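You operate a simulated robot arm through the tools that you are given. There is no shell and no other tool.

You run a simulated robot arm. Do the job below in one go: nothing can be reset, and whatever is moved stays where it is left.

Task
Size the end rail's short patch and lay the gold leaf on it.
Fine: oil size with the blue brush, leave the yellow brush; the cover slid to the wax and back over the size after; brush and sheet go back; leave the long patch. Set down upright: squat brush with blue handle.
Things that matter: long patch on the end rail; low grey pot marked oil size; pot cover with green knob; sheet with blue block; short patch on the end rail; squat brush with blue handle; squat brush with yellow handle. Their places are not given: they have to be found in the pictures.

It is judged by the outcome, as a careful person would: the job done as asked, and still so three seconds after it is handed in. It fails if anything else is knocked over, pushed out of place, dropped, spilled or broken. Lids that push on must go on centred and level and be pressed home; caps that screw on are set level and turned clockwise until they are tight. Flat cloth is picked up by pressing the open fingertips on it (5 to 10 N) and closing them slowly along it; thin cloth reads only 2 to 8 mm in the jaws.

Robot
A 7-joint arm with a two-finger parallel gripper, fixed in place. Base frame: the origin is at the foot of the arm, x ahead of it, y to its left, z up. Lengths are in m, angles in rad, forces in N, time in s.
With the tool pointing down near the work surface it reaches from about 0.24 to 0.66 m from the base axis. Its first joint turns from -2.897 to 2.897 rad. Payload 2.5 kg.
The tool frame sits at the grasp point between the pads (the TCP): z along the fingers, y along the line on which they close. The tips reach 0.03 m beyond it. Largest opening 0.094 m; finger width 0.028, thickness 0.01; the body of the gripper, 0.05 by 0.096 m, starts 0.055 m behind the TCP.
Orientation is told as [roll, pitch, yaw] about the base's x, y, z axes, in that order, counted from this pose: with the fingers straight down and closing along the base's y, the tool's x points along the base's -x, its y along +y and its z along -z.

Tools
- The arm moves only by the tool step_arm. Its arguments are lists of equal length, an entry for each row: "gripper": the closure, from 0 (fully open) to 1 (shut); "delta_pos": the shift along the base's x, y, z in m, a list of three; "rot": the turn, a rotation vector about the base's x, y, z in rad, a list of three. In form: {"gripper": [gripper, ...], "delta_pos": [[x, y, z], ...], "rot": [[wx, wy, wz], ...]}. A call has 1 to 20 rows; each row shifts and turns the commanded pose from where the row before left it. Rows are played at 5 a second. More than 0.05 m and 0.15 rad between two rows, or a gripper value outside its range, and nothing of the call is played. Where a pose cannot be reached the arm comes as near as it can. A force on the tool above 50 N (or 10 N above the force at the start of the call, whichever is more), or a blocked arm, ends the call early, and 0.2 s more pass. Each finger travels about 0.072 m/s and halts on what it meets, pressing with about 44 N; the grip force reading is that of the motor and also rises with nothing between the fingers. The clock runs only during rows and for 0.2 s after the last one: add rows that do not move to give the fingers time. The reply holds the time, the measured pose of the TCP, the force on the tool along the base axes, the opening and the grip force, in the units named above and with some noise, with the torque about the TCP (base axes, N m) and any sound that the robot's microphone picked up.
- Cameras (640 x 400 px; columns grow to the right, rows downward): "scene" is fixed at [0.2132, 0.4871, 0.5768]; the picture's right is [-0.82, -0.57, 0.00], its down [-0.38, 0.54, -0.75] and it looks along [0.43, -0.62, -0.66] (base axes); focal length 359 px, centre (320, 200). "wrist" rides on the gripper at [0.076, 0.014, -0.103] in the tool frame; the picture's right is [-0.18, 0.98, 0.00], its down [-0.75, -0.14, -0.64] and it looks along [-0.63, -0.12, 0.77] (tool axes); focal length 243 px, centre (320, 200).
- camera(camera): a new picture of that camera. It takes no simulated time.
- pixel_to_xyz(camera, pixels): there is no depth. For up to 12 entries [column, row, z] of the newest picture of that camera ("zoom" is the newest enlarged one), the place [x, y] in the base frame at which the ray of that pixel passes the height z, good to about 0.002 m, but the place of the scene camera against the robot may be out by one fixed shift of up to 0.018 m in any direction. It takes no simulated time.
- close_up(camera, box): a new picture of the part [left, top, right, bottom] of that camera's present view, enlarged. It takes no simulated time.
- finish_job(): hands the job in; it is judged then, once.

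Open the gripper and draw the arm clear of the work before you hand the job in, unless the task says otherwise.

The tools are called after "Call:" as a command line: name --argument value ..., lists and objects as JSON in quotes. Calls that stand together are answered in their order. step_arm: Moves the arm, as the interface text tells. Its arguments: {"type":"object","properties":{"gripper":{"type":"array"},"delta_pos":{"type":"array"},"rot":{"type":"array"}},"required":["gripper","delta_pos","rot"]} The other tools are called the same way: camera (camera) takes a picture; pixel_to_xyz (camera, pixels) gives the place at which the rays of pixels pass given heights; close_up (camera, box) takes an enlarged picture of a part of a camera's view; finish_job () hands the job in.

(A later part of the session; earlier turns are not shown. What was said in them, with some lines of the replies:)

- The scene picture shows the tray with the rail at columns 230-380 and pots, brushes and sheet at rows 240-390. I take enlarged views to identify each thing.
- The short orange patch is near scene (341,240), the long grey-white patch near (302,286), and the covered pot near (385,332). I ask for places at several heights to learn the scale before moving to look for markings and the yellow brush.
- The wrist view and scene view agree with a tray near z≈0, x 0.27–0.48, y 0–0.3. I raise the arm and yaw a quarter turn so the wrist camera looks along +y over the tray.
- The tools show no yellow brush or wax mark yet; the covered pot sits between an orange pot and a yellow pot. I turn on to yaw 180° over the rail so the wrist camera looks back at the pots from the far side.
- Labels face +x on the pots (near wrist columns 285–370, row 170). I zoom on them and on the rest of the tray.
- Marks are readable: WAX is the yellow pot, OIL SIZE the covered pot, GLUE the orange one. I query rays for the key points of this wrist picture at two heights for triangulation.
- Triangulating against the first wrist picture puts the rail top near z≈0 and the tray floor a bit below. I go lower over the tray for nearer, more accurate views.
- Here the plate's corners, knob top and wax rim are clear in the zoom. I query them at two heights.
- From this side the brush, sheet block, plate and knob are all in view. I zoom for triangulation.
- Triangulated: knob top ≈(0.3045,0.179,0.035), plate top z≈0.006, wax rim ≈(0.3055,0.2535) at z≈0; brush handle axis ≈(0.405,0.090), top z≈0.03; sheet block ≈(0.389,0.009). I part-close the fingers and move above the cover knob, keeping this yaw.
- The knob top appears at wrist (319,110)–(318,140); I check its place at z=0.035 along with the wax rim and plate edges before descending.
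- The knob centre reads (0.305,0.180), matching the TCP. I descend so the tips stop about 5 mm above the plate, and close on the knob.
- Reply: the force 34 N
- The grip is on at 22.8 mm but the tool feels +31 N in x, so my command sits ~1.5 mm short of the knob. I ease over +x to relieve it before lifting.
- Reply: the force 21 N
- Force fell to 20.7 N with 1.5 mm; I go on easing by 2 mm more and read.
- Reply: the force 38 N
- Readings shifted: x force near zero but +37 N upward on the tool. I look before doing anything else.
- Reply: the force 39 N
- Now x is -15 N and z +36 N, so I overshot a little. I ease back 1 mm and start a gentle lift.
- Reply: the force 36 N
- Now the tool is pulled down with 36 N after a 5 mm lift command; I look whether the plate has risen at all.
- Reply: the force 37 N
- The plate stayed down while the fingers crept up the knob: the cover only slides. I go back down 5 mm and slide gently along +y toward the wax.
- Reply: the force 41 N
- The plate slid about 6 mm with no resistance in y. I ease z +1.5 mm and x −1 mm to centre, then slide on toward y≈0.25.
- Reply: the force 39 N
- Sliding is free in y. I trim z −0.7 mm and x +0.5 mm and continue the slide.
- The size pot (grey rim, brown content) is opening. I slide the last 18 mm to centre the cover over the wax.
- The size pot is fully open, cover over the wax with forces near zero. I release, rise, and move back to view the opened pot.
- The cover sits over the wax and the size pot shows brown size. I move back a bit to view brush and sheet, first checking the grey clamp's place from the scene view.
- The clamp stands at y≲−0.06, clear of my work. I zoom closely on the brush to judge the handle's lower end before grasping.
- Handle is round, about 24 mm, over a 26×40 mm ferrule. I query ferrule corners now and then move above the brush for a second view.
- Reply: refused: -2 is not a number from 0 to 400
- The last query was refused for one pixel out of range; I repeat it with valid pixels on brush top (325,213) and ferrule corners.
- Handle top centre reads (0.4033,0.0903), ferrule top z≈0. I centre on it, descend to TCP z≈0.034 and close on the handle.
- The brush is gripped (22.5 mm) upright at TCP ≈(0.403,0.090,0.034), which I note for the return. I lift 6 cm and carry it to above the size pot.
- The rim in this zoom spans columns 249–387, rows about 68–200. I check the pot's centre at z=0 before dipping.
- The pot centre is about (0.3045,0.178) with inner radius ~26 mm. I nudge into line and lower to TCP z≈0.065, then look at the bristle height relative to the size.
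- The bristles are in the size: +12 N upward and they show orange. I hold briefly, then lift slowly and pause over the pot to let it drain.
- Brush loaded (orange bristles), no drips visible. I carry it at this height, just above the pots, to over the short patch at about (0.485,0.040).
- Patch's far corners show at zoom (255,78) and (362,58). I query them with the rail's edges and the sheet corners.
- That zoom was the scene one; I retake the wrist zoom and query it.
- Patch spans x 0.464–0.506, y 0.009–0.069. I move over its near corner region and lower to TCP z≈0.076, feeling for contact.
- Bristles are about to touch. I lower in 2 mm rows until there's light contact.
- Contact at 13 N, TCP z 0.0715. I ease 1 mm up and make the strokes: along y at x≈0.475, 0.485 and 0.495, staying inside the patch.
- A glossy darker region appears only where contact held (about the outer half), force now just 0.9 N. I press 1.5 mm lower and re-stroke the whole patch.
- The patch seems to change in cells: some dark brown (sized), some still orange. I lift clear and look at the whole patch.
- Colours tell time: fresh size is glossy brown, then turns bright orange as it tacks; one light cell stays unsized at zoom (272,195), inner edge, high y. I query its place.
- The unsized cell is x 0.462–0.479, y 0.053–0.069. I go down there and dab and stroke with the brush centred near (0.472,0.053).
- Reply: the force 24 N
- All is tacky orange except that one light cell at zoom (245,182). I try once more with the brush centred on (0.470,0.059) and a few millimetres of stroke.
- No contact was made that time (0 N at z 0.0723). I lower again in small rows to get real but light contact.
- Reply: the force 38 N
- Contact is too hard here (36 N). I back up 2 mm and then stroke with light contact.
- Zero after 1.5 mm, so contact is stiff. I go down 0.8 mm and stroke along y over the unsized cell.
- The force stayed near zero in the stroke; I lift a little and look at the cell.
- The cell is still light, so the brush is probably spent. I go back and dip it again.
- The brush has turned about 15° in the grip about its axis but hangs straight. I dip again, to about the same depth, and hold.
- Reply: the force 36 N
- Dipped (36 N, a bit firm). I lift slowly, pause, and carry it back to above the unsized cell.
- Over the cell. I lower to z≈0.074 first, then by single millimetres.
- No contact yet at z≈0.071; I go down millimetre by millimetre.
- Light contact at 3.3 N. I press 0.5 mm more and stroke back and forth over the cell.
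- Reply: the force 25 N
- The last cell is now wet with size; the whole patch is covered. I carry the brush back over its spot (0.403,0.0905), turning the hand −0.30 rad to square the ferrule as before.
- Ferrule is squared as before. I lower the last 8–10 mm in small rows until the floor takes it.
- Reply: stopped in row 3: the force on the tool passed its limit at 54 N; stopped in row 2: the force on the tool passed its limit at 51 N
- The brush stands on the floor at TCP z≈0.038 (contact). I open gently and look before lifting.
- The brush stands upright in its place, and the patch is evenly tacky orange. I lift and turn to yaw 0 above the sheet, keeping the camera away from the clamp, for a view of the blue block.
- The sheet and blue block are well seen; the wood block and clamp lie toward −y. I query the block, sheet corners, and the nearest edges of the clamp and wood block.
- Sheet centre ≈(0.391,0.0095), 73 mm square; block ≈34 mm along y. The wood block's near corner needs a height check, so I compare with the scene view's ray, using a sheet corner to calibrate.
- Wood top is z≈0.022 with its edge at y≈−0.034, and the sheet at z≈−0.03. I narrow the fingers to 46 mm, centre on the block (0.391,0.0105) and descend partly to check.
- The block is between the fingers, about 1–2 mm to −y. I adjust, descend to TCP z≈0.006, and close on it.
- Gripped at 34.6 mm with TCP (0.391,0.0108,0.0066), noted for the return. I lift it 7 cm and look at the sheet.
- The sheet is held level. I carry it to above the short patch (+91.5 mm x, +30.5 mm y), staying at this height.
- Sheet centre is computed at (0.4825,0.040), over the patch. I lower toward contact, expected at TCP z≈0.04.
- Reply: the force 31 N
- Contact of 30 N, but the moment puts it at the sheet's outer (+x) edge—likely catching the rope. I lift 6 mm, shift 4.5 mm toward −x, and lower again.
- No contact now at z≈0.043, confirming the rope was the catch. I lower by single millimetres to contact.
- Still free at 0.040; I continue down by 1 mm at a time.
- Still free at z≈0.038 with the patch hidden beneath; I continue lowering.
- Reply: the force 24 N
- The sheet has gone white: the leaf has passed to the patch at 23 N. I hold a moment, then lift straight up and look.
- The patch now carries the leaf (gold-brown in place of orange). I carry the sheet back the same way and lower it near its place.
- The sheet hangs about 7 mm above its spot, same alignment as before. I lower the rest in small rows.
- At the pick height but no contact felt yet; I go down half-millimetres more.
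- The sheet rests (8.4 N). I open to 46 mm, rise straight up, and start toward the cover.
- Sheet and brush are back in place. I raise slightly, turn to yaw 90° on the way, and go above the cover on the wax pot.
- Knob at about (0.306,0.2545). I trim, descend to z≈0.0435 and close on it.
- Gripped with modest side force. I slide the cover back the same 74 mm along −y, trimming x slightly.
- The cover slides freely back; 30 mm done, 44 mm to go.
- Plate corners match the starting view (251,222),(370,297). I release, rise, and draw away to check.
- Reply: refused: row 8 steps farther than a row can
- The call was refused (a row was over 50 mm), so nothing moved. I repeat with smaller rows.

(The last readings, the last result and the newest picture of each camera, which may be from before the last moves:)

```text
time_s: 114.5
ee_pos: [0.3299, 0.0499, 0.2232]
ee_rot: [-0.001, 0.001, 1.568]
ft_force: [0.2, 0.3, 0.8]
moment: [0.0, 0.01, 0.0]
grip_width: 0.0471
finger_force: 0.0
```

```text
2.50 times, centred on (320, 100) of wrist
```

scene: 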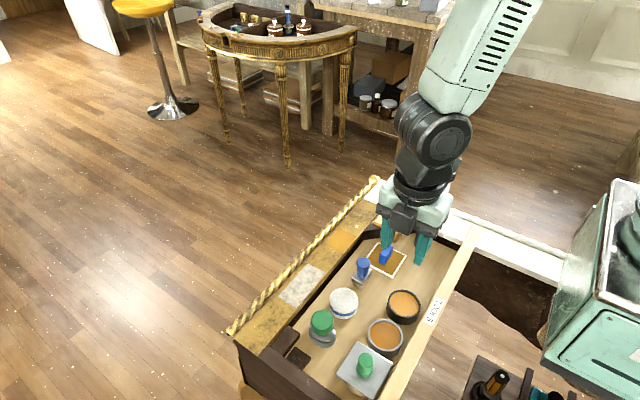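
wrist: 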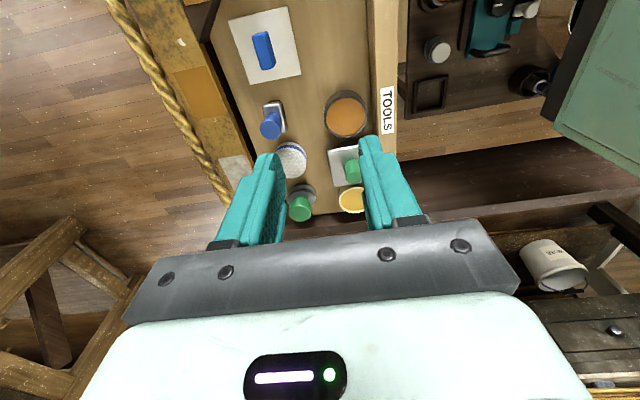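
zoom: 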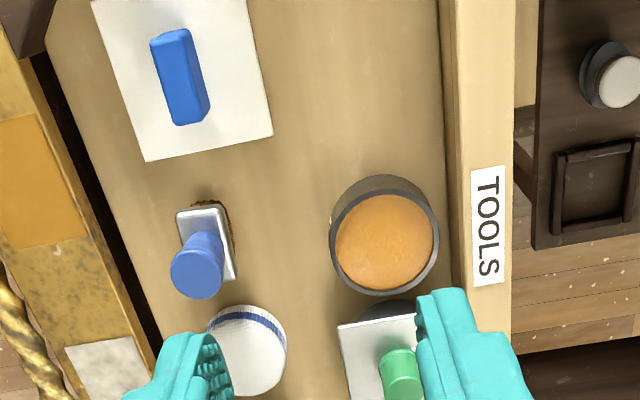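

Everything matches the starting scene: cover knob (382,281), brush (343,173), sheet in place. I inspect the patch closely for full leaf cover.

Call:
close_up --camera "wrist" --box '[150, 40, 270, 140]'

Call:
close_up --camera "scene" --box '[300, 190, 400, 270]'

Call:
close_up --camera "scene" --box '[340, 290, 430, 380]'

```text
4.00 times, centred on (210, 90) of wrist
```

zoom: 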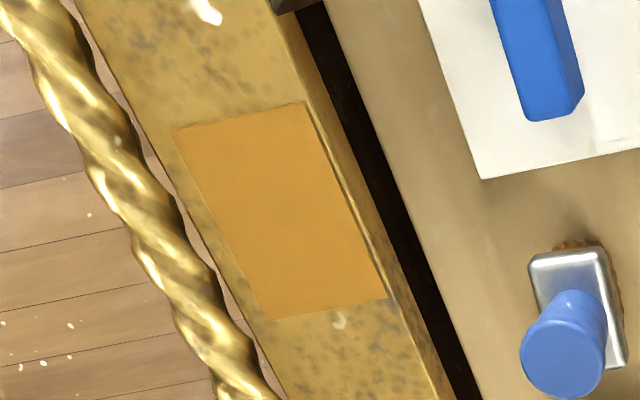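

```text
5.00 times, centred on (350, 230) of scene
```

zoom: 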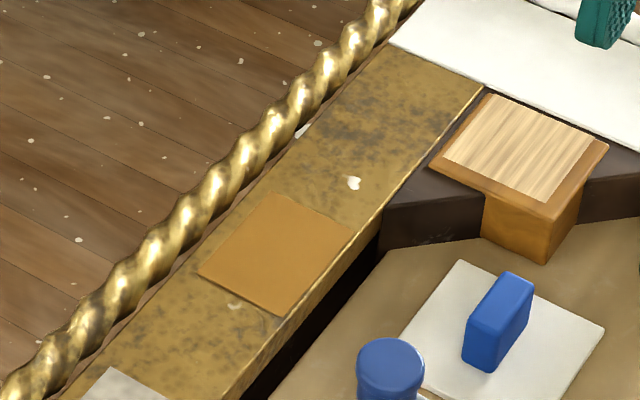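

```text
4.44 times, centred on (385, 335) of scene
```

zoom: 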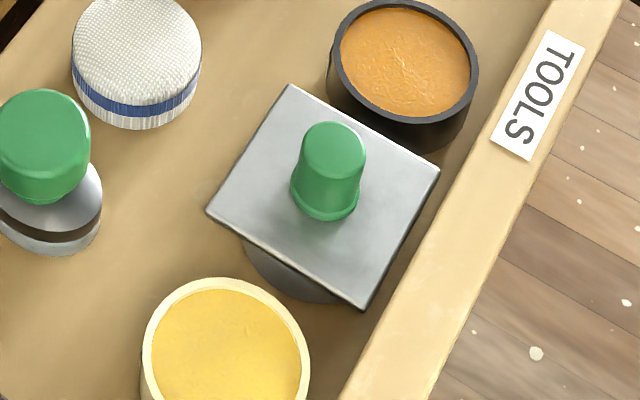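

The leaf covers the short patch evenly, the long patch is untouched, and the cover corners coincide with the start to within a pixel. I open the gripper fully and draw the arm up and clear.

Call:
step_arm --gripper '[0.3, 0, 0, 0, 0, 0]' --delta_pos '[[0, 0, 0.03], [0, -0.02, 0.03], [0, -0.02, 0.02], [0, -0.02, 0.02], [0, 0, 0], [0, 0, 0]]' --rot '[[0, 0, 0], [0, 0, 0], [0, 0, 0], [0, 0, 0], [0, 0, 0], [0, 0, 0]]'

Call:
camera --camera "scene"

```text
time_s: 115.9
ee_pos: [0.3325, -0.0115, 0.3228]
ee_rot: [-0.001, 0.001, 1.569]
ft_force: [0.6, -0.4, 0.2]
moment: [0.01, -0.02, 0.03]
grip_width: 0.0939
finger_force: 0.1
```

```text
taken
```

scene: 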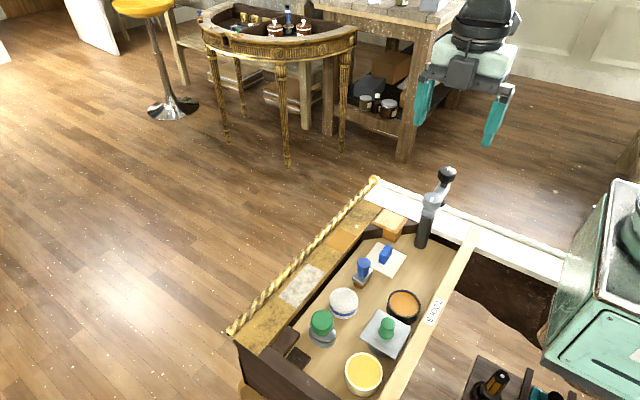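

The scene shows everything in its place, gripper open and arm clear. I hand the job in.

Call:
finish_job

```text
The job is handed in.
```

The short patch on the end rail is fully sized and the gold leaf is laid on it. The final pictures show even cover, and the long patch was left alone.

- **Size:** I brushed oil size on with the blue brush. One corner was missed on the first pass, so I dipped again and covered it.
- **Leaf:** My first try at setting the sheet down caught on the rope edging. I lifted it, moved it 4.5 mm inward and pressed it onto the patch. The sheet came away white and the patch shows gold.
- **Cover:** I slid it to the wax pot and afterwards back over the oil size. It sits where it started, within about a pixel in the scene picture.
- **Brush and sheet:** Both are back in their places, and the blue brush stands upright.
- **Yellow brush:** I did not see a yellow-handled brush in any picture, so I did not touch one.

Nothing was knocked over or spilled that I could see. I opened the gripper and drew the arm clear before handing in.
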